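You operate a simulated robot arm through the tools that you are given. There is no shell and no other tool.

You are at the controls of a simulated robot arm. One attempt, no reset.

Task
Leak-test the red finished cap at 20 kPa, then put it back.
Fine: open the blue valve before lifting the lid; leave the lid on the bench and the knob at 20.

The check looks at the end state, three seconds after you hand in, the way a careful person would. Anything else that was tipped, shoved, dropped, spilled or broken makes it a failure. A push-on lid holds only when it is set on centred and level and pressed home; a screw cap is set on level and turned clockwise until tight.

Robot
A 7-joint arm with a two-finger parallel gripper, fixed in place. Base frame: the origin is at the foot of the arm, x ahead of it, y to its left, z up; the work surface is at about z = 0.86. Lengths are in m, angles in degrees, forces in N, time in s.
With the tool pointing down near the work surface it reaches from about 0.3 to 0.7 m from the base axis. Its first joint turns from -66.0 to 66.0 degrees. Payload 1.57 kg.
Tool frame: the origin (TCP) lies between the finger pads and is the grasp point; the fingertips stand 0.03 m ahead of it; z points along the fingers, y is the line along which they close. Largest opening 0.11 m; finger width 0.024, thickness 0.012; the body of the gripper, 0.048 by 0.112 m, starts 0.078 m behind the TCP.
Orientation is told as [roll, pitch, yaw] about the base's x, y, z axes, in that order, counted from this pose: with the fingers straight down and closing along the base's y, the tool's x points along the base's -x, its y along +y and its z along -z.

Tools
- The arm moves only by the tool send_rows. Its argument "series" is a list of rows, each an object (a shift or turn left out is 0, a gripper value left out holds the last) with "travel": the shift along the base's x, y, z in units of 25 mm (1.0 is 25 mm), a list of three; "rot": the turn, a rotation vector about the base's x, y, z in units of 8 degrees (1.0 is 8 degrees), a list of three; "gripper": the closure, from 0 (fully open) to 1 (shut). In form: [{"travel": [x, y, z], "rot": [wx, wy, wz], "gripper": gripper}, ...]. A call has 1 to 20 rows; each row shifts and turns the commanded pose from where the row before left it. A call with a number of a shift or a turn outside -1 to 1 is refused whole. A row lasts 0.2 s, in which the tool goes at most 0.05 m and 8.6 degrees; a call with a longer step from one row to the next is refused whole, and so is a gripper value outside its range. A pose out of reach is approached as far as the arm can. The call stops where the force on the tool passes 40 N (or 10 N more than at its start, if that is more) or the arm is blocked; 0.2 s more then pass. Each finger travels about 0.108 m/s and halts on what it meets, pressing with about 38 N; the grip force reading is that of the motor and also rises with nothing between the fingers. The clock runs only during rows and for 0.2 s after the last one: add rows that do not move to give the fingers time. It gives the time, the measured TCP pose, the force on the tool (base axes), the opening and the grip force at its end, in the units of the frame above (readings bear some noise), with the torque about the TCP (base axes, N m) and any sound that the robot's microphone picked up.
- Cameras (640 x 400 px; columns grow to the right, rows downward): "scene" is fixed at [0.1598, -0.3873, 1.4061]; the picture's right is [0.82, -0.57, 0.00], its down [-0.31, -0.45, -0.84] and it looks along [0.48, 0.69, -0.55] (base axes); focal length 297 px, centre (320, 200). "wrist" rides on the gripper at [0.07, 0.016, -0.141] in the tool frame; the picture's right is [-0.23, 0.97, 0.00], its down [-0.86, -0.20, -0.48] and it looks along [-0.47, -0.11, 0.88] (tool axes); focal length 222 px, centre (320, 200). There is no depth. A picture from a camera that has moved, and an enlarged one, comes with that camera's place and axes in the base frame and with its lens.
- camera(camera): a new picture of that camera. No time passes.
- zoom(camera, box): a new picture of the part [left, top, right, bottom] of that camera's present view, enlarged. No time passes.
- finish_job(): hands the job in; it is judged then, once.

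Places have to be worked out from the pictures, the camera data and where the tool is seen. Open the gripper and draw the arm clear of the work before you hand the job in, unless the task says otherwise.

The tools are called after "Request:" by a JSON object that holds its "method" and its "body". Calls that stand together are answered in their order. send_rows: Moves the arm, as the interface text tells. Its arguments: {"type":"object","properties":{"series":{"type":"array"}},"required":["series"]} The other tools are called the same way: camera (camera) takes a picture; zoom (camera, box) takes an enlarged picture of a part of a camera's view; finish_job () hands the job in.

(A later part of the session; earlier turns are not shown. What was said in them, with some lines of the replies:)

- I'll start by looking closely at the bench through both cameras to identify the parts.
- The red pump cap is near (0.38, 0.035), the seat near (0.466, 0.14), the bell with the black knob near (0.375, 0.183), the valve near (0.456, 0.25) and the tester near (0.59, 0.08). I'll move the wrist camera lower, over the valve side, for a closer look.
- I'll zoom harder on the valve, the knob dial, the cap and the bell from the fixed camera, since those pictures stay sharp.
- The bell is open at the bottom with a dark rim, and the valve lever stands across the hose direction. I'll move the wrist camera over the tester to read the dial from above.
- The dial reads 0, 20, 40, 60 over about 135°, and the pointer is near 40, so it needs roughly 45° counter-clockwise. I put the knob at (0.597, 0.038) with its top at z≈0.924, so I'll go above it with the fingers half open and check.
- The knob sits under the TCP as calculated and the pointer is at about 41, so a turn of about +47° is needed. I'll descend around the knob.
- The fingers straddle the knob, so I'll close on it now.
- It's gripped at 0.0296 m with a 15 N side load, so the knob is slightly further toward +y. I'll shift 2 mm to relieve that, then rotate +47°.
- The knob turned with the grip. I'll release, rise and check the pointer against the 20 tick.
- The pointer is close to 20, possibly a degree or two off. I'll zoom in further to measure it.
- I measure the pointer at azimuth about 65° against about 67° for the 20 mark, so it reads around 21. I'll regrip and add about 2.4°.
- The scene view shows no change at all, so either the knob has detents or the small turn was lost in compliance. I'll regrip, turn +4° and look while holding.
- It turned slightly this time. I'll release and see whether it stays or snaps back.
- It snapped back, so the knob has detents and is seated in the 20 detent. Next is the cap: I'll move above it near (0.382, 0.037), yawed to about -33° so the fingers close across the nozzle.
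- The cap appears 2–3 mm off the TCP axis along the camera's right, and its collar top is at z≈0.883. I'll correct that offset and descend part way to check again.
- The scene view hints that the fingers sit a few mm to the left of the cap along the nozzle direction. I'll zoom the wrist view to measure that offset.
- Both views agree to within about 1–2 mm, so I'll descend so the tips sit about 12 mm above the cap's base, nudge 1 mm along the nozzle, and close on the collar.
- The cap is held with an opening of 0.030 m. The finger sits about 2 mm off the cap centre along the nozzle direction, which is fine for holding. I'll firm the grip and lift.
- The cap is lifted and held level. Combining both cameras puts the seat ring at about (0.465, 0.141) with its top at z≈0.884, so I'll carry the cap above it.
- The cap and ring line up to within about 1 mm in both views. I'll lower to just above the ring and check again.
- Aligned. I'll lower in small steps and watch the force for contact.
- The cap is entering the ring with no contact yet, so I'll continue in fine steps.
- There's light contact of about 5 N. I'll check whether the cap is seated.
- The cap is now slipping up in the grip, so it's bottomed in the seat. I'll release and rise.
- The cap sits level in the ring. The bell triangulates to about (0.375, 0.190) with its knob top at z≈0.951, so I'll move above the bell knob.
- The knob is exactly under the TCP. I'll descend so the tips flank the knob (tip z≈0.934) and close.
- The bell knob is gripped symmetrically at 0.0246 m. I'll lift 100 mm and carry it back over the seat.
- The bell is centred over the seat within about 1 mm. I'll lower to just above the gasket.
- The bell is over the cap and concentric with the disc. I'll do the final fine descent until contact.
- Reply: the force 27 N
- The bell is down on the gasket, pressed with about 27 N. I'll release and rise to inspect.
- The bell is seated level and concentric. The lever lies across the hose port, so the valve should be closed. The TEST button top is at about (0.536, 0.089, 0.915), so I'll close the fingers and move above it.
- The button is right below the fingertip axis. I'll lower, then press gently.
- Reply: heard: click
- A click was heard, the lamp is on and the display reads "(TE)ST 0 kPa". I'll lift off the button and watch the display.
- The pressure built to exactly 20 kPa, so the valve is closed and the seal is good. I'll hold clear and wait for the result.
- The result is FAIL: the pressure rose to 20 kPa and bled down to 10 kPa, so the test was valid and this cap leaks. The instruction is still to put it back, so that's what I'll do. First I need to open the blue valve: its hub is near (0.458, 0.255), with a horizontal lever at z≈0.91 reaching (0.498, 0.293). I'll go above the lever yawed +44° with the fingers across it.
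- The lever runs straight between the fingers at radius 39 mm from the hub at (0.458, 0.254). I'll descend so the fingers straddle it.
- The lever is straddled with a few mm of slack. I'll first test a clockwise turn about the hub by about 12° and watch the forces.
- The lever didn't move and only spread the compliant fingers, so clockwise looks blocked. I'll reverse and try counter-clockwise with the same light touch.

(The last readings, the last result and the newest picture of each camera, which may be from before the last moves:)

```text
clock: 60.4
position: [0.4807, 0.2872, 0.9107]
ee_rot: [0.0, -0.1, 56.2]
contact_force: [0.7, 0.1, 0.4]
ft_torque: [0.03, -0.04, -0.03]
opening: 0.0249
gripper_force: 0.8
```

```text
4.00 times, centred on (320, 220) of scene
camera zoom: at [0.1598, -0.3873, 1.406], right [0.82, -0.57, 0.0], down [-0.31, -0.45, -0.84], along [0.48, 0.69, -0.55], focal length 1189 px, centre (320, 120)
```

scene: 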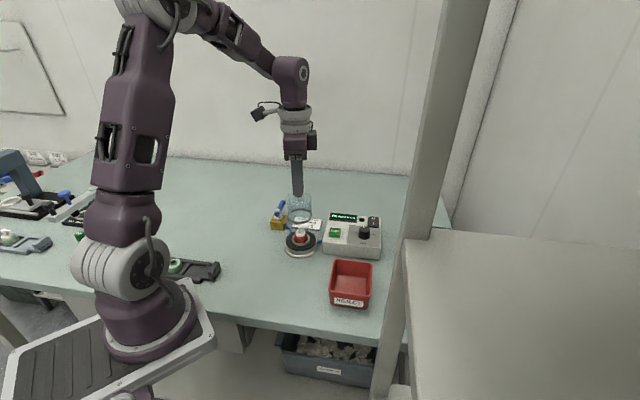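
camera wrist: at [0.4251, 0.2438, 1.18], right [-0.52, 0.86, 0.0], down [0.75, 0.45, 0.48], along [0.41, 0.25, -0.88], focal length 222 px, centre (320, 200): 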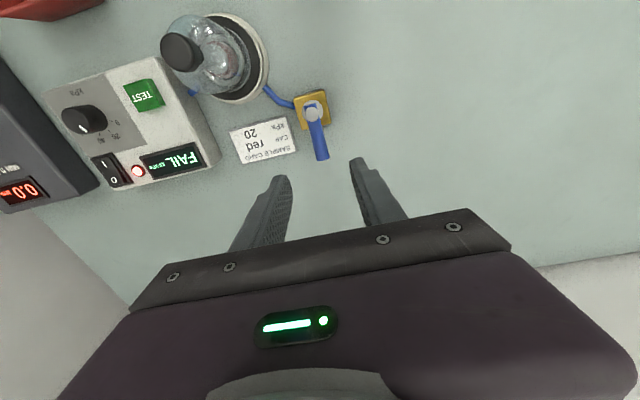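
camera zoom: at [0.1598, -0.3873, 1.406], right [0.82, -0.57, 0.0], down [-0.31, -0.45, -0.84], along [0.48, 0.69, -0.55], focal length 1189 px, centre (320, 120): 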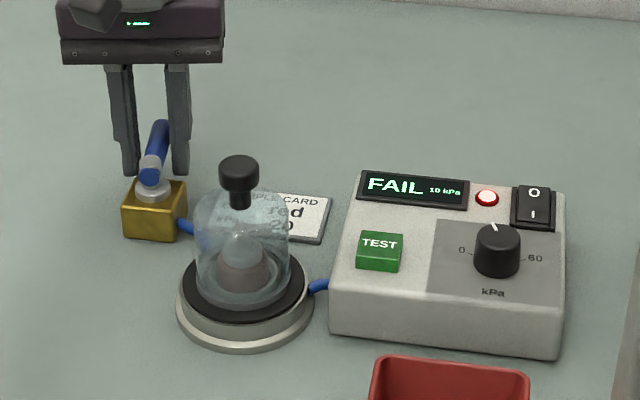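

The lever turned counter-clockwise freely, so that's the opening direction. I'll continue along the arc to about 99°, watching reach and forces.

Request:
{"method": "send_rows", "body": {"series": [{"travel": [-0.14, 0.08, 0], "rot": [0, 0, 0.75]}, {"travel": [-0.147, 0.066, 0], "rot": [0, 0, 0.75]}, {"travel": [-0.154, 0.05, 0], "rot": [0, 0, 0.75]}, {"travel": [-0.158, 0.034, 0], "rot": [0, 0, 0.75]}, {"travel": [-0.16, 0.017, 0], "rot": [0, 0, 0.75]}, {"travel": [-0.161, 0, 0], "rot": [0, 0, 0.75]}, {"travel": [-0.16, -0.017, 0], "rot": [0, 0, 0.75]}, {}]}}

Request:
{"method": "zoom", "body": {"camera": "wrist", "box": [220, 60, 420, 220]}}

Request:
{"method": "zoom", "body": {"camera": "scene", "box": [240, 170, 400, 270]}}

```text
clock: 62.2
position: [0.4515, 0.2927, 0.9115]
ee_rot: [0.1, -0.1, 98.2]
contact_force: [0.4, -0.1, -0.2]
ft_torque: [-0.02, -0.01, 0.0]
opening: 0.0244
gripper_force: 0.2
```

```text
2.50 times, centred on (320, 140) of wrist
camera zoom: at [0.4468, 0.2204, 1.0516], right [-1.0, 0.09, 0.0], down [0.07, 0.87, 0.48], along [0.04, 0.48, -0.88], focal length 555 px, centre (320, 350)
```

zoom: 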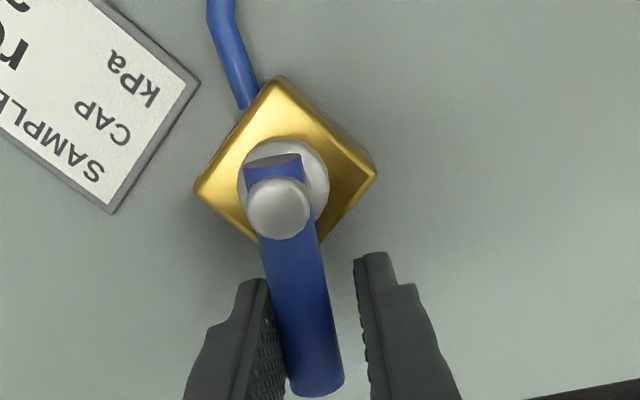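

```text
4.00 times, centred on (320, 220) of scene
camera zoom: at [0.1598, -0.3872, 1.4061], right [0.82, -0.57, 0.0], down [-0.31, -0.45, -0.84], along [0.48, 0.69, -0.55], focal length 1189 px, centre (320, 120)
```

zoom: 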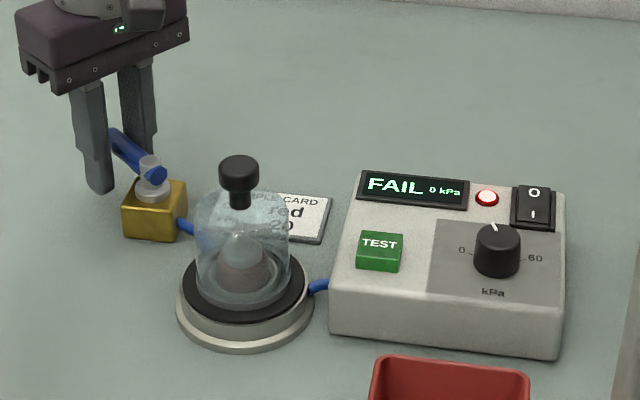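

The pressure has dropped to 0 kPa, so the valve is venting. I'll continue the turn to fully open.

Request:
{"method": "send_rows", "body": {"series": [{"travel": [-0.158, -0.034, 0], "rot": [0, 0, 0.75]}, {"travel": [-0.154, -0.05, 0], "rot": [0, 0, 0.75]}, {"travel": [-0.147, -0.066, 0], "rot": [0, 0, 0.75]}, {"travel": [-0.14, -0.08, 0], "rot": [0, 0, 0.75]}, {"travel": [-0.13, -0.095, 0], "rot": [0, 0, 0.75]}, {"travel": [-0.12, -0.108, 0], "rot": [0, 0, 0.75]}, {}]}}

Request:
{"method": "zoom", "body": {"camera": "wrist", "box": [220, 60, 420, 220]}}

Request:
{"method": "camera", "body": {"camera": "scene"}}

```text
clock: 63.8
position: [0.4313, 0.2811, 0.9109]
ee_rot: [0.0, -0.1, 134.2]
contact_force: [0.8, 0.0, -0.6]
ft_torque: [-0.01, -0.04, 0.0]
opening: 0.0245
gripper_force: 0.1
```

```text
2.50 times, centred on (320, 140) of wrist
camera zoom: at [0.4687, 0.2193, 1.0518], right [-0.86, -0.52, 0.0], down [-0.45, 0.75, 0.48], along [-0.25, 0.41, -0.88], focal length 555 px, centre (320, 350)
```

zoom: 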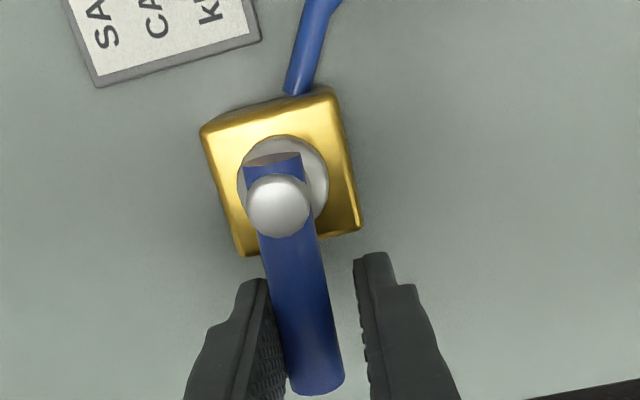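

```text
taken
```

scene: 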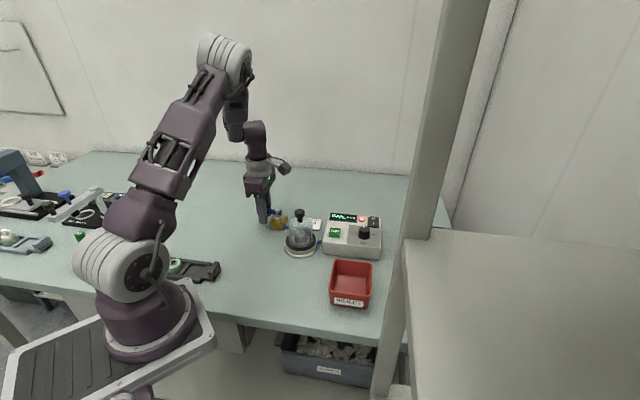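

The lever is about 5° short of lining up with the port, so one more small step should bring it to the stop.

Request:
{"method": "send_rows", "body": {"series": [{"travel": [-0.108, -0.12, 0], "rot": [0, 0, 0.75]}, {}]}}

Request:
{"method": "zoom", "body": {"camera": "wrist", "box": [220, 60, 420, 220]}}

```text
clock: 64.4
position: [0.4288, 0.2783, 0.9105]
ee_rot: [-0.1, -0.1, 140.1]
contact_force: [3.6, 2.2, -0.2]
ft_torque: [0.01, 0.0, -0.07]
opening: 0.0273
gripper_force: 1.5
```

```text
2.50 times, centred on (320, 140) of wrist
camera zoom: at [0.4724, 0.2206, 1.0515], right [-0.8, -0.6, 0.0], down [-0.53, 0.7, 0.48], along [-0.29, 0.38, -0.88], focal length 555 px, centre (320, 350)
```

zoom: 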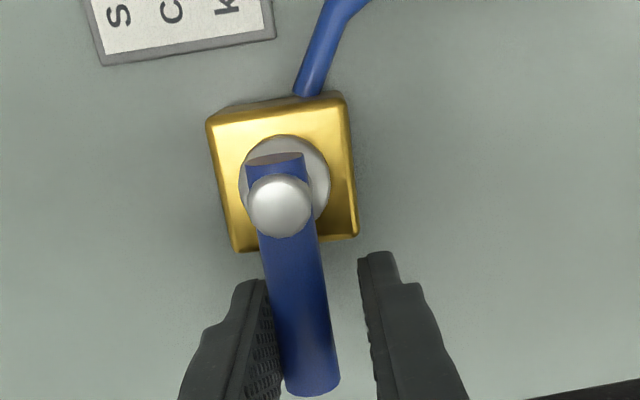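

The lever is against its stop and aligned with the port, so the valve is fully open at 0 kPa. I'll open the fingers, lift straight up and start rotating back.

Request:
{"method": "send_rows", "body": {"series": [{"gripper": 0.5}, {}, {"travel": [0, 0, 0.9]}, {"travel": [0, 0, 0.9]}, {"travel": [0, 0, 0.9]}, {"travel": [0, 0, 0.9]}, {"travel": [0, 0, 0.9]}, {"travel": [0, 0, 0.9]}, {"rot": [0, 0, -1]}, {"rot": [0, 0, -1]}, {"rot": [0, 0, -1]}, {"rot": [0, 0, -1]}, {"rot": [0, 0, -1]}, {"rot": [0, 0, -1]}, {"rot": [0, 0, -1]}, {"rot": [0, 0, -1]}, {"rot": [0, 0, -1]}, {}]}}

Request:
{"method": "zoom", "body": {"camera": "scene", "box": [240, 170, 400, 270]}}

```text
clock: 68.2
position: [0.4276, 0.2782, 1.045]
ee_rot: [-0.2, -0.2, 68.0]
contact_force: [0.0, 0.4, -0.2]
ft_torque: [-0.03, 0.01, -0.03]
opening: 0.055
gripper_force: 0.2
```

```text
4.00 times, centred on (320, 220) of scene
camera zoom: at [0.1598, -0.3872, 1.4061], right [0.82, -0.57, 0.0], down [-0.31, -0.45, -0.84], along [0.48, 0.69, -0.55], focal length 1189 px, centre (320, 120)
```

zoom: 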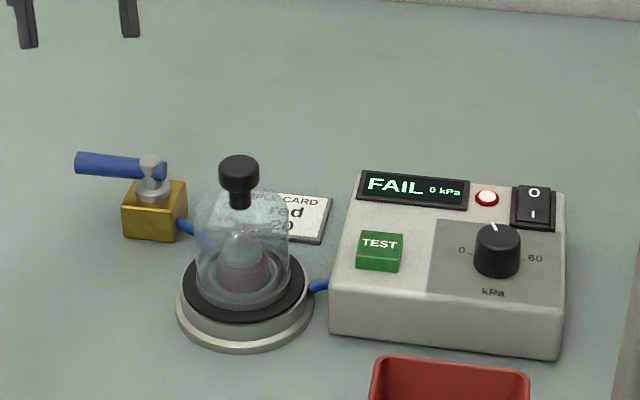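

The lever now points along the port and the display shows 0 kPa. I'll return above the bell at yaw -33°.

Request:
{"method": "send_rows", "body": {"series": [{"travel": [0.117, -0.4215, 0], "rot": [0, 0, -0.971]}, {"travel": [0.117, -0.4215, 0], "rot": [0, 0, -0.971]}, {"travel": [0.117, -0.4215, 0], "rot": [0, 0, -0.971]}, {"travel": [0.117, -0.4215, 0], "rot": [0, 0, -0.971]}, {"travel": [0.117, -0.4215, 0], "rot": [0, 0, -0.971]}, {"travel": [0.117, -0.4215, 0], "rot": [0, 0, -0.971]}, {"travel": [0.117, -0.4215, 0], "rot": [0, 0, -0.971]}, {"travel": [0.117, -0.4215, 0], "rot": [0, 0, -0.971]}, {"travel": [0.117, -0.4215, 0], "rot": [0, 0, -0.971]}, {"travel": [0.117, -0.4215, 0], "rot": [0, 0, -0.971]}, {"travel": [0.117, -0.4215, 0], "rot": [0, 0, -0.971]}, {"travel": [0.117, -0.4215, 0], "rot": [0, 0, -0.971]}, {"travel": [0.117, -0.4215, 0], "rot": [0, 0, -0.971]}, {}]}}

Request:
{"method": "zoom", "body": {"camera": "wrist", "box": [240, 90, 400, 210]}}

```text
clock: 71.2
position: [0.4669, 0.1415, 1.0452]
ee_rot: [-0.2, 0.0, -33.0]
contact_force: [0.0, -0.3, -0.1]
ft_torque: [-0.01, -0.01, -0.01]
opening: 0.0548
gripper_force: 0.0
```

```text
3.33 times, centred on (320, 150) of wrist
camera zoom: at [0.4171, 0.1935, 1.1865], right [0.72, 0.69, 0.0], down [0.61, -0.63, 0.48], along [0.33, -0.35, -0.88], focal length 740 px, centre (320, 367)
```

zoom: 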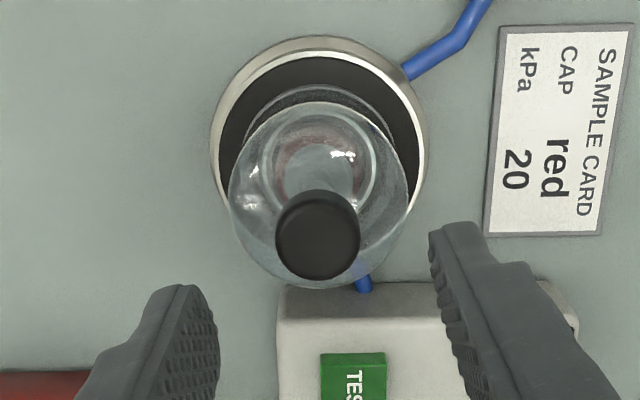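

The knob is within about 2 mm of the axis. I'll apply a small correction and descend around it, then grip.

Request:
{"method": "send_rows", "body": {"series": [{"travel": [-0.06, 0.015, -0.57]}, {"travel": [0, 0, -0.57]}, {"travel": [0, 0, -0.57]}, {"travel": [0, 0, -0.55]}, {}]}}

Request:
{"method": "zoom", "body": {"camera": "wrist", "box": [240, 110, 400, 230]}}

Request:
{"method": "zoom", "body": {"camera": "scene", "box": [265, 190, 335, 260]}}

```text
clock: 72.4
position: [0.4646, 0.1423, 0.9886]
ee_rot: [-0.1, -0.2, -32.9]
contact_force: [-0.1, 0.2, -0.6]
ft_torque: [0.0, 0.0, 0.02]
opening: 0.0549
gripper_force: 0.1
```

```text
3.33 times, centred on (320, 170) of wrist
camera zoom: at [0.4152, 0.194, 1.1298], right [0.72, 0.69, 0.0], down [0.61, -0.63, 0.48], along [0.33, -0.35, -0.88], focal length 740 px, centre (320, 300)
```

zoom: 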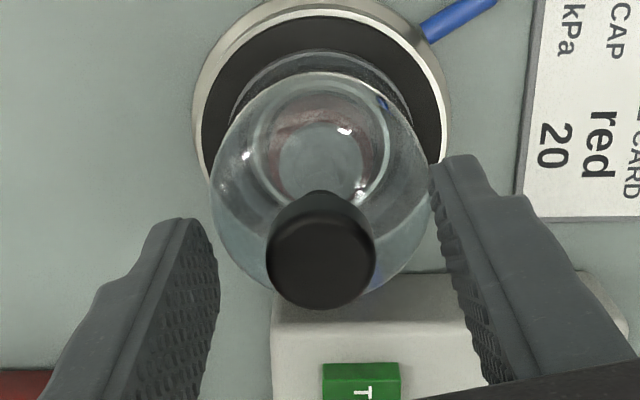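

```text
5.71 times, centred on (300, 225) of scene
camera zoom: at [0.1598, -0.3872, 1.4061], right [0.82, -0.57, 0.0], down [-0.31, -0.45, -0.84], along [0.48, 0.69, -0.55], focal length 1698 px, centre (434, 57)
```

zoom: 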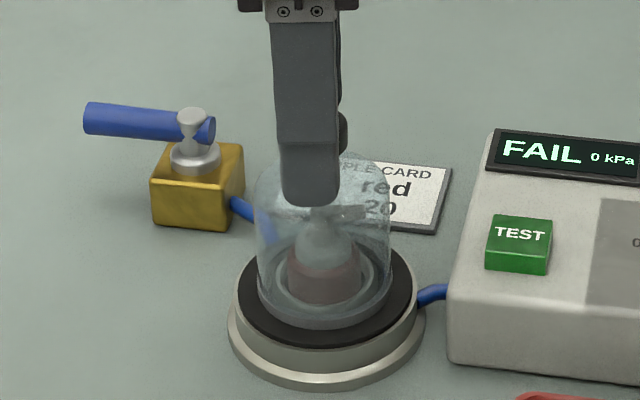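

The fingers straddle the knob. I'll close and lift straight up.

Request:
{"method": "send_rows", "body": {"series": [{"gripper": 1.0}, {}, {}]}}

Request:
{"method": "send_rows", "body": {"series": [{"travel": [0, 0, 0.3]}, {"travel": [0, 0, 0.6]}, {"travel": [0, 0, 0.8]}, {"travel": [0, 0, 0.8]}, {"travel": [0, 0, 0.8]}, {}]}}

Request:
{"method": "zoom", "body": {"camera": "scene", "box": [250, 170, 350, 260]}}

```text
clock: 73.2
position: [0.4636, 0.1442, 0.9893]
ee_rot: [-0.1, -0.2, -32.9]
contact_force: [-0.1, 0.2, -0.3]
ft_torque: [0.0, -0.02, 0.01]
opening: 0.0244
gripper_force: 36.4
```

```text
clock: 74.6
position: [0.4641, 0.1431, 1.0714]
ee_rot: [0.0, -0.2, -32.9]
contact_force: [0.6, -0.1, 0.3]
ft_torque: [-0.03, -0.01, 0.02]
opening: 0.0244
gripper_force: 35.8
```

```text
4.44 times, centred on (300, 215) of scene
camera zoom: at [0.1598, -0.3873, 1.406], right [0.82, -0.57, 0.0], down [-0.31, -0.45, -0.84], along [0.48, 0.69, -0.55], focal length 1321 px, centre (409, 133)
```

zoom: 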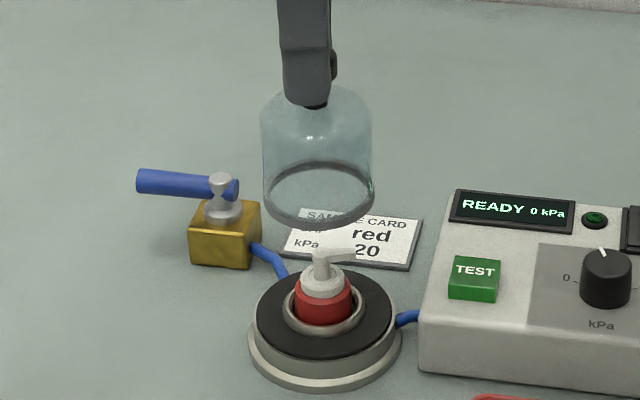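

The bell is off with the cap standing in place, and the tester reset to READY. I'll carry the bell back to its original bench spot and lower it.

Request:
{"method": "send_rows", "body": {"series": [{"travel": [-0.714, 0.374, 0]}, {"travel": [-0.714, 0.374, 0]}, {"travel": [-0.714, 0.374, 0]}, {"travel": [-0.714, 0.374, 0]}, {"travel": [-0.714, 0.374, 0]}, {}, {"travel": [0, 0, -0.75]}, {"travel": [0, 0, -0.75]}, {"travel": [0, 0, -0.75]}, {"travel": [0, 0, -0.75]}, {"travel": [0, 0, -0.6]}, {"travel": [0, 0, -0.3]}, {}]}}

Request:
{"method": "zoom", "body": {"camera": "scene", "box": [225, 180, 325, 260]}}

```text
clock: 77.4
position: [0.3755, 0.1897, 0.9728]
ee_rot: [-0.1, -0.1, -32.9]
contact_force: [-0.9, 0.1, -1.4]
ft_torque: [-0.01, -0.01, -0.01]
opening: 0.0245
gripper_force: 36.1
```

```text
5.00 times, centred on (275, 220) of scene
camera zoom: at [0.1598, -0.3872, 1.4061], right [0.82, -0.57, 0.0], down [-0.31, -0.45, -0.84], along [0.48, 0.69, -0.55], focal length 1486 px, centre (545, 100)
```

zoom: 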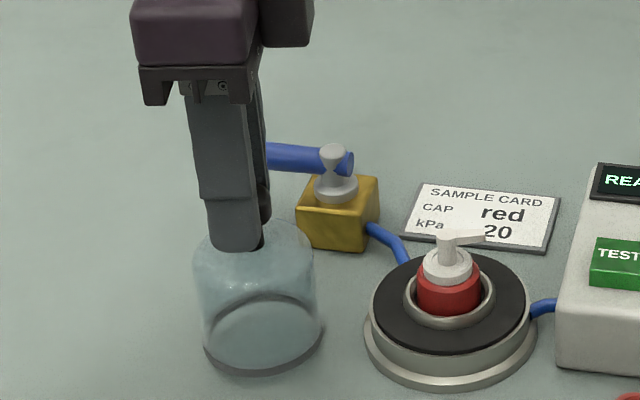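

Request:
{"method": "send_rows", "body": {"series": [{"travel": [0, 0, -0.12]}, {"travel": [0, 0, -0.08]}, {}]}}

Request:
{"method": "send_rows", "body": {"series": [{"travel": [0, 0, -0.06]}, {}]}}

Request:
{"method": "send_rows", "body": {"series": [{"travel": [0, 0, -0.06]}, {}]}}

```text
clock: 78.2
position: [0.3763, 0.1879, 0.9693]
ee_rot: [0.0, -0.2, -32.8]
contact_force: [0.4, 0.4, -0.8]
ft_torque: [0.01, 0.01, 0.01]
opening: 0.0245
gripper_force: 35.8
```

```text
clock: 78.8
position: [0.3765, 0.1885, 0.9679]
ee_rot: [-0.2, -0.1, -32.9]
contact_force: [-1.2, -0.5, 0.0]
ft_torque: [0.03, -0.02, -0.01]
opening: 0.0243
gripper_force: 36.0
```

```text
clock: 79.4
position: [0.3757, 0.189, 0.9664]
ee_rot: [-0.1, -0.2, -32.9]
contact_force: [0.0, -0.3, -0.8]
ft_torque: [0.0, -0.01, 0.0]
opening: 0.0244
gripper_force: 36.9
```

No contact yet, so I'll keep going in 1.5 mm steps.

Request:
{"method": "send_rows", "body": {"series": [{"travel": [0, 0, -0.05]}, {}]}}

Request:
{"method": "send_rows", "body": {"series": [{"travel": [0, 0, -0.04]}, {}]}}

```text
clock: 80.0
position: [0.3755, 0.1887, 0.965]
ee_rot: [0.1, -0.1, -32.9]
contact_force: [-1.7, -0.9, 5.9]
ft_torque: [-0.06, 0.01, 0.02]
opening: 0.0243
gripper_force: 36.5
```

```text
clock: 80.6
position: [0.3766, 0.1886, 0.9647]
ee_rot: [0.0, -0.2, -32.9]
contact_force: [-3.2, -2.5, 27.5]
ft_torque: [-0.12, 0.03, -0.11]
opening: 0.0245
gripper_force: 36.1
```

The bell is on the bench. I'll relieve the load, release and rise.

Request:
{"method": "send_rows", "body": {"series": [{"travel": [0, 0, 0.04]}, {"gripper": 0.7}, {"gripper": 0.5}, {}, {"travel": [0, 0, 0.6]}, {"travel": [0, 0, 0.8]}, {"travel": [0, 0, 0.8]}, {"travel": [0, 0, 0.5]}, {}]}}

Request:
{"method": "zoom", "body": {"camera": "scene", "box": [225, 180, 325, 260]}}

```text
clock: 82.6
position: [0.375, 0.1894, 1.033]
ee_rot: [-0.1, -0.1, -32.9]
contact_force: [-0.5, 0.2, -1.0]
ft_torque: [-0.01, 0.04, -0.03]
opening: 0.0552
gripper_force: 0.1
```

```text
5.00 times, centred on (275, 220) of scene
camera zoom: at [0.1598, -0.3873, 1.406], right [0.82, -0.57, 0.0], down [-0.31, -0.45, -0.84], along [0.48, 0.69, -0.55], focal length 1486 px, centre (545, 100)
```

zoom: 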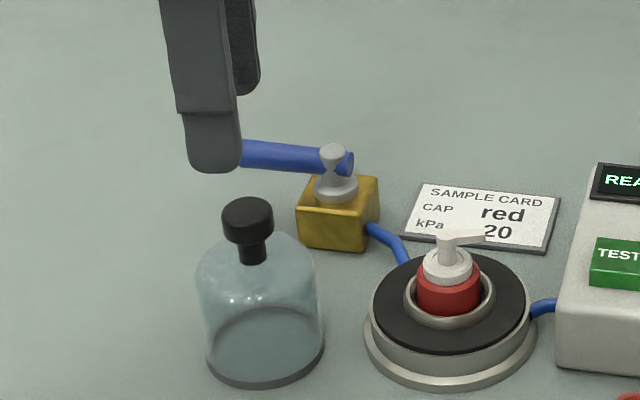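

The bell stands at its old spot. I'll go back above the cap on the seat.

Request:
{"method": "send_rows", "body": {"series": [{"travel": [0.724, -0.38, 0], "gripper": 0.36}, {"travel": [0.724, -0.38, 0]}, {"travel": [0.724, -0.38, 0]}, {"travel": [0.724, -0.38, 0]}, {"travel": [0.724, -0.38, 0]}, {}]}}

Request:
{"method": "zoom", "body": {"camera": "wrist", "box": [280, 110, 360, 170]}}

Request:
{"method": "zoom", "body": {"camera": "scene", "box": [265, 180, 335, 260]}}

```text
clock: 84.0
position: [0.4665, 0.1412, 1.0333]
ee_rot: [0.1, 0.0, -32.9]
contact_force: [0.9, -0.3, 0.2]
ft_torque: [-0.01, -0.03, 0.02]
opening: 0.0704
gripper_force: 0.0
```

```text
6.67 times, centred on (320, 140) of wrist
camera zoom: at [0.4166, 0.1919, 1.1741], right [0.72, 0.69, 0.0], down [0.61, -0.63, 0.48], along [0.33, -0.35, -0.88], focal length 1481 px, centre (320, 600)
```

zoom: 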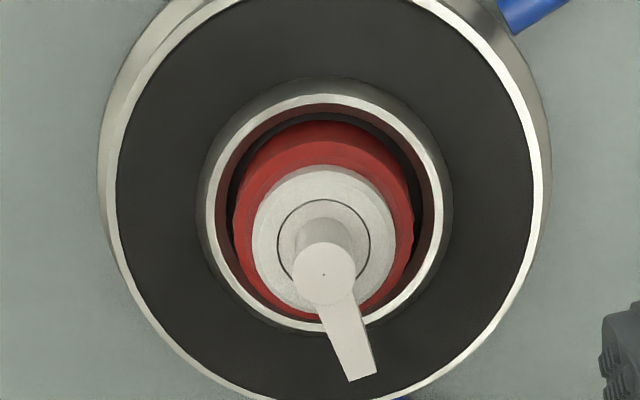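

```text
5.00 times, centred on (300, 220) of scene
camera zoom: at [0.1598, -0.3873, 1.406], right [0.82, -0.57, 0.0], down [-0.31, -0.45, -0.84], along [0.48, 0.69, -0.55], focal length 1486 px, centre (420, 100)
```

zoom: 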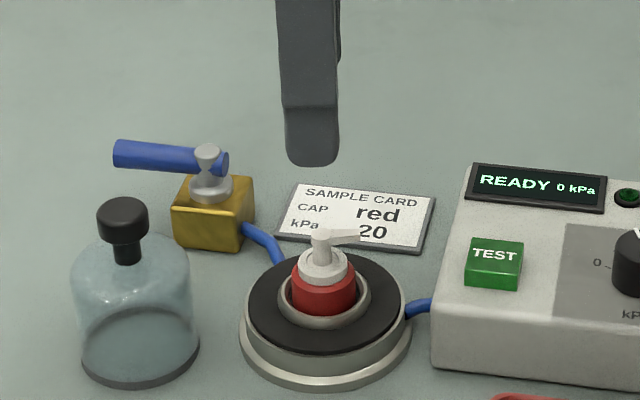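

The cap is aligned under the TCP. I'll descend to just above the ring and grip the collar.

Request:
{"method": "send_rows", "body": {"series": [{"travel": [-0.02, 0.02, -0.735]}, {"travel": [0, 0, -0.735]}, {"travel": [0, 0, -0.735]}, {"travel": [0, 0, -0.735]}, {"travel": [0, 0, -0.735]}, {"travel": [0, 0, -0.7]}, {}, {"gripper": 0.6}, {"gripper": 0.7}, {"gripper": 0.85}, {}, {}]}}

Request:
{"method": "zoom", "body": {"camera": "wrist", "box": [250, 110, 390, 210]}}

Request:
{"method": "zoom", "body": {"camera": "scene", "box": [276, 205, 324, 255]}}

```text
clock: 86.6
position: [0.4665, 0.1414, 0.9249]
ee_rot: [0.0, -0.2, -33.0]
contact_force: [-0.6, -0.8, -0.2]
ft_torque: [0.0, 0.01, 0.01]
opening: 0.0319
gripper_force: 10.0
```

```text
4.00 times, centred on (320, 160) of wrist
camera zoom: at [0.4169, 0.193, 1.0646], right [0.72, 0.69, 0.0], down [0.61, -0.63, 0.48], along [0.33, -0.35, -0.88], focal length 888 px, centre (320, 360)
```

zoom: 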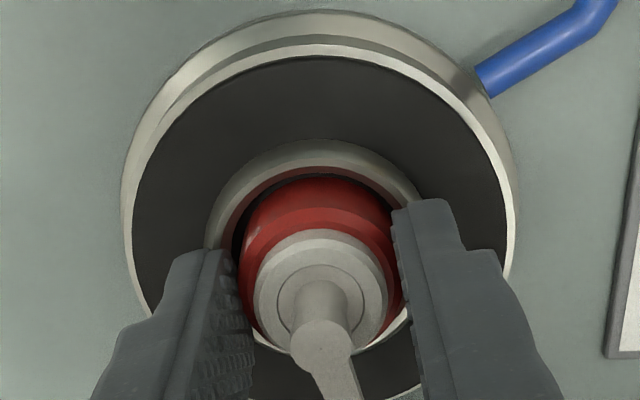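

```text
8.00 times, centred on (300, 230) of scene
camera zoom: at [0.1598, -0.3873, 1.4061], right [0.82, -0.57, 0.0], down [-0.31, -0.45, -0.84], along [0.48, 0.69, -0.55], focal length 2378 px, centre (480, -40)
```

zoom: 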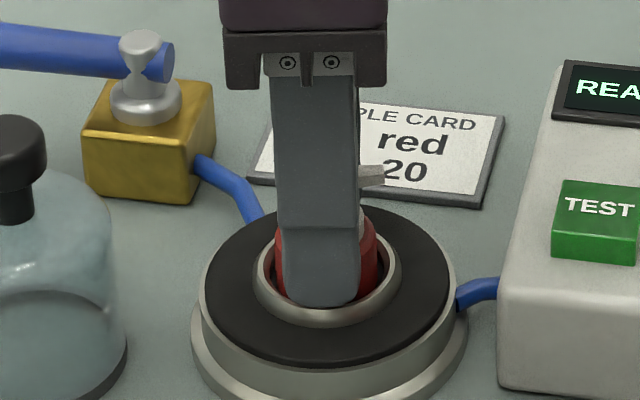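

The collar is gripped at 0.032 m. I'll lift and carry it back to its original spot near (0.385, 0.040), stopping just above the bench.

Request:
{"method": "send_rows", "body": {"series": [{"travel": [0, 0, 0.4]}, {"travel": [0, 0, 0.8]}, {"travel": [0, 0, 0.8]}, {}, {"travel": [-0.65, -0.814, 0]}, {"travel": [-0.65, -0.814, 0]}, {"travel": [-0.65, -0.814, 0]}, {"travel": [-0.65, -0.814, 0]}, {"travel": [-0.65, -0.814, 0]}, {}, {"travel": [0, 0, -0.7]}, {"travel": [0, 0, -0.7]}, {"travel": [0, 0, -0.7]}, {"travel": [0, 0, -0.5]}, {}]}}

Request:
{"method": "zoom", "body": {"camera": "scene", "box": [265, 240, 325, 295]}}

Request:
{"method": "zoom", "body": {"camera": "scene", "box": [240, 190, 340, 260]}}

```text
clock: 89.8
position: [0.3853, 0.0413, 0.9083]
ee_rot: [-0.1, -0.1, -33.0]
contact_force: [0.0, 0.0, -0.1]
ft_torque: [0.0, -0.01, -0.01]
opening: 0.0316
gripper_force: 10.1
```

```text
7.27 times, centred on (295, 268) of scene
camera zoom: at [0.1598, -0.3873, 1.406], right [0.82, -0.57, 0.0], down [-0.31, -0.45, -0.84], along [0.48, 0.69, -0.55], focal length 2162 px, centre (502, -291)
```

zoom: 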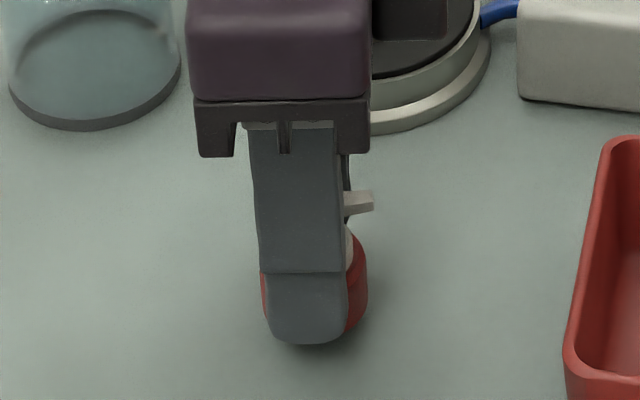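

```text
5.71 times, centred on (290, 225) of scene
camera zoom: at [0.1598, -0.3873, 1.406], right [0.82, -0.57, 0.0], down [-0.31, -0.45, -0.84], along [0.48, 0.69, -0.55], focal length 1698 px, centre (491, 57)
```

zoom: 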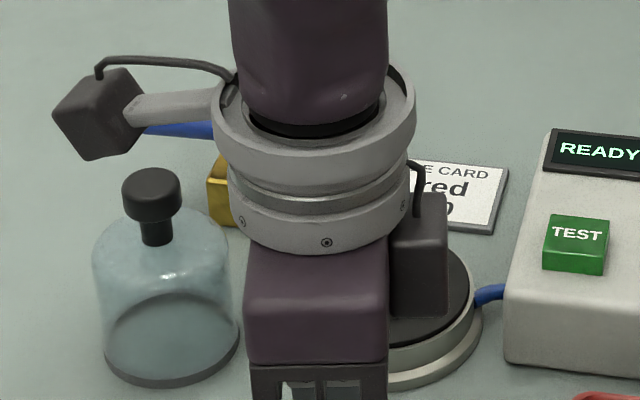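

The position matches the original column in the scene view, so I'll lower until light contact.

Request:
{"method": "send_rows", "body": {"series": [{"travel": [0, 0, -0.12]}, {"travel": [0, 0, -0.08]}, {}]}}

Request:
{"method": "send_rows", "body": {"series": [{"travel": [0, 0, -0.06]}, {}]}}

Request:
{"method": "send_rows", "body": {"series": [{"travel": [0, 0, -0.05]}, {}]}}

```text
clock: 90.6
position: [0.3841, 0.0395, 0.904]
ee_rot: [0.0, -0.1, -32.9]
contact_force: [-0.3, -0.8, -0.3]
ft_torque: [0.0, -0.01, 0.01]
opening: 0.0318
gripper_force: 9.9
```

```text
clock: 91.2
position: [0.3843, 0.0405, 0.9009]
ee_rot: [0.1, -0.1, -32.9]
contact_force: [-0.4, 0.5, -1.1]
ft_torque: [0.02, 0.02, -0.02]
opening: 0.0317
gripper_force: 9.5
```

```text
clock: 91.8
position: [0.3853, 0.0407, 0.9013]
ee_rot: [0.0, 0.0, -32.9]
contact_force: [-1.0, 0.3, -0.1]
ft_torque: [-0.01, -0.01, -0.02]
opening: 0.0316
gripper_force: 10.6
```

Request:
{"method": "send_rows", "body": {"series": [{"travel": [0, 0, -0.05]}, {}]}}

Request:
{"method": "send_rows", "body": {"series": [{"travel": [0, 0, -0.04]}, {}]}}

Request:
{"method": "zoom", "body": {"camera": "scene", "box": [270, 250, 320, 295]}}

```text
clock: 92.4
position: [0.3841, 0.0399, 0.899]
ee_rot: [0.0, -0.2, -32.8]
contact_force: [-0.3, -0.3, 4.2]
ft_torque: [-0.02, 0.0, -0.02]
opening: 0.0318
gripper_force: 10.4
```

```text
clock: 93.0
position: [0.3853, 0.0415, 0.8991]
ee_rot: [0.0, 0.0, -32.9]
contact_force: [0.6, -0.2, 7.1]
ft_torque: [-0.01, -0.02, -0.02]
opening: 0.0318
gripper_force: 9.9
```

```text
8.89 times, centred on (295, 272) of scene
camera zoom: at [0.1597, -0.3873, 1.4061], right [0.82, -0.57, 0.0], down [-0.31, -0.45, -0.84], along [0.48, 0.69, -0.55], focal length 2642 px, centre (542, -444)
```

zoom: 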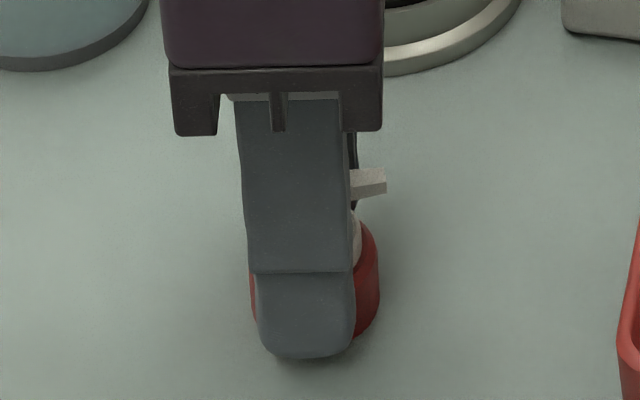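

The cap is in contact with the bench at 4–7 N. I'll release gently, rise and inspect.

Request:
{"method": "send_rows", "body": {"series": [{"gripper": 0.65}, {"gripper": 0.5}, {"gripper": 0.36}, {}, {"travel": [0, 0, 0.7]}, {"travel": [0, 0, 0.9]}, {"travel": [0, 0, 0.9]}, {"travel": [0, 0, 0.9]}, {"travel": [0, 0, 0.9]}, {}]}}

Request:
{"method": "zoom", "body": {"camera": "scene", "box": [272, 262, 320, 292]}}

Request:
{"method": "camera", "body": {"camera": "wrist"}}

```text
clock: 95.2
position: [0.3845, 0.0404, 1.0059]
ee_rot: [0.0, -0.1, -33.0]
contact_force: [-0.3, -1.3, -0.7]
ft_torque: [0.01, 0.01, -0.01]
opening: 0.0704
gripper_force: 0.0
```

```text
13.33 times, centred on (296, 277) of scene
camera zoom: at [0.1598, -0.3873, 1.406], right [0.82, -0.57, 0.0], down [-0.31, -0.45, -0.84], along [0.48, 0.69, -0.55], focal length 3963 px, centre (640, -827)
```

zoom: 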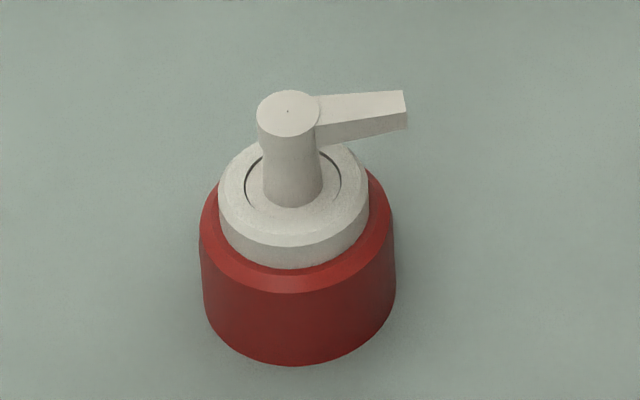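

```text
taken
camera wrist: at [0.3354, 0.0919, 1.1464], right [0.72, 0.69, 0.0], down [0.61, -0.63, 0.48], along [0.33, -0.35, -0.88], focal length 222 px, centre (320, 200)
```

wrist: 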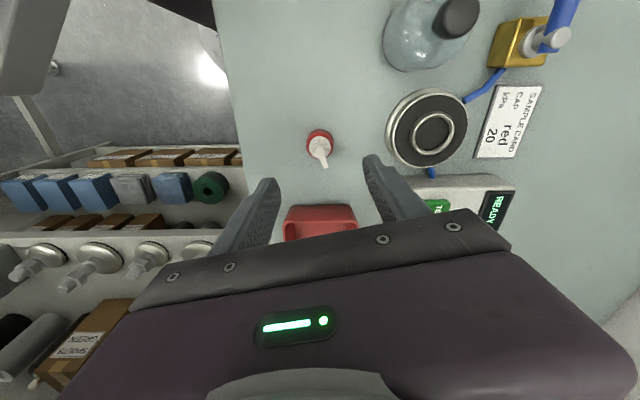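

The cap stands back on its spot within about 1 mm. I'll raise the arm clear, open the gripper and check the whole scene.

Request:
{"method": "send_rows", "body": {"series": [{"travel": [0, 0, 1.0], "gripper": 0.0}, {"travel": [0, 0, 1.0]}, {"travel": [0, 0, 1.0]}, {"travel": [0, 0, 1.0]}, {"travel": [0, 0, 1.0]}, {"travel": [0, 0, 1.0]}, {"travel": [0, 0, 1.0]}, {"travel": [0, 0, 1.0]}, {}]}}

Request:
{"method": "camera", "body": {"camera": "scene"}}

Request:
{"method": "zoom", "body": {"camera": "scene", "box": [230, 185, 400, 320]}}

```text
clock: 97.2
position: [0.3847, 0.0411, 1.2054]
ee_rot: [-0.1, 0.0, -32.9]
contact_force: [0.1, 0.6, -0.1]
ft_torque: [-0.01, -0.02, -0.01]
opening: 0.1102
gripper_force: 0.0
```

```text
taken
```

scene: 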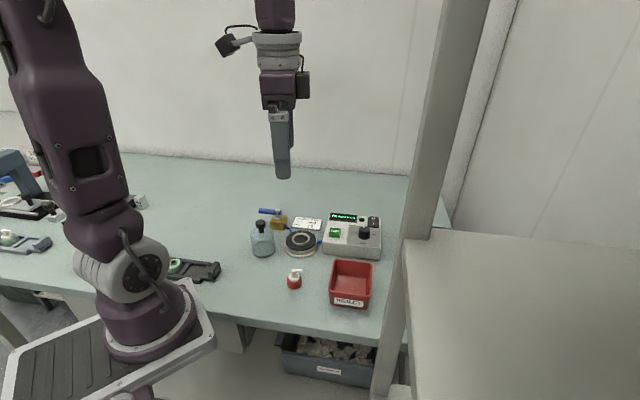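

```text
2.96 times, centred on (315, 252) of scene
camera zoom: at [0.1598, -0.3873, 1.4061], right [0.82, -0.57, 0.0], down [-0.31, -0.45, -0.84], along [0.48, 0.69, -0.55], focal length 881 px, centre (335, 44)
```

zoom: 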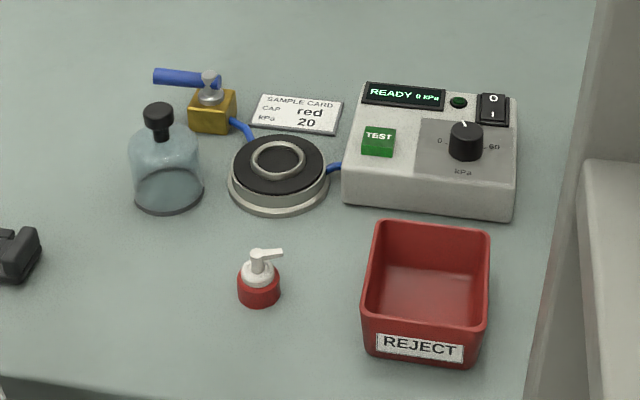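

The cap is back where it stood, the bell lid is on the bench, the valve is open, the knob is at 20 and the arm is clear with the gripper open. The cap's result was FAIL (20 kPa fell to 10 kPa). I put it back as instructed rather than in the REJECT bin, and I'm handing in now.

Request:
{"method": "finish_job", "body": {}}

```text
The job is handed in.
```

I leak-tested the red cap at 20 kPa and **it failed**. The chamber reached 20 kPa, then bled down to 10 kPa, and the tester showed FAIL. I ran the test once and did not repeat it.

- **Cap:** you asked for it to be put back, so it is standing on its original spot on the bench, within about 1 mm. I did not put it in the REJECT bin, so you may want to pull it.
- **Valve and lid:** I opened the blue valve and the display read 0 kPa before I lifted the lid. The lid is on the bench where it started, and the valve is still open.
- **Knob:** it is at 20.
- **Arm:** it is raised clear with the gripper open.
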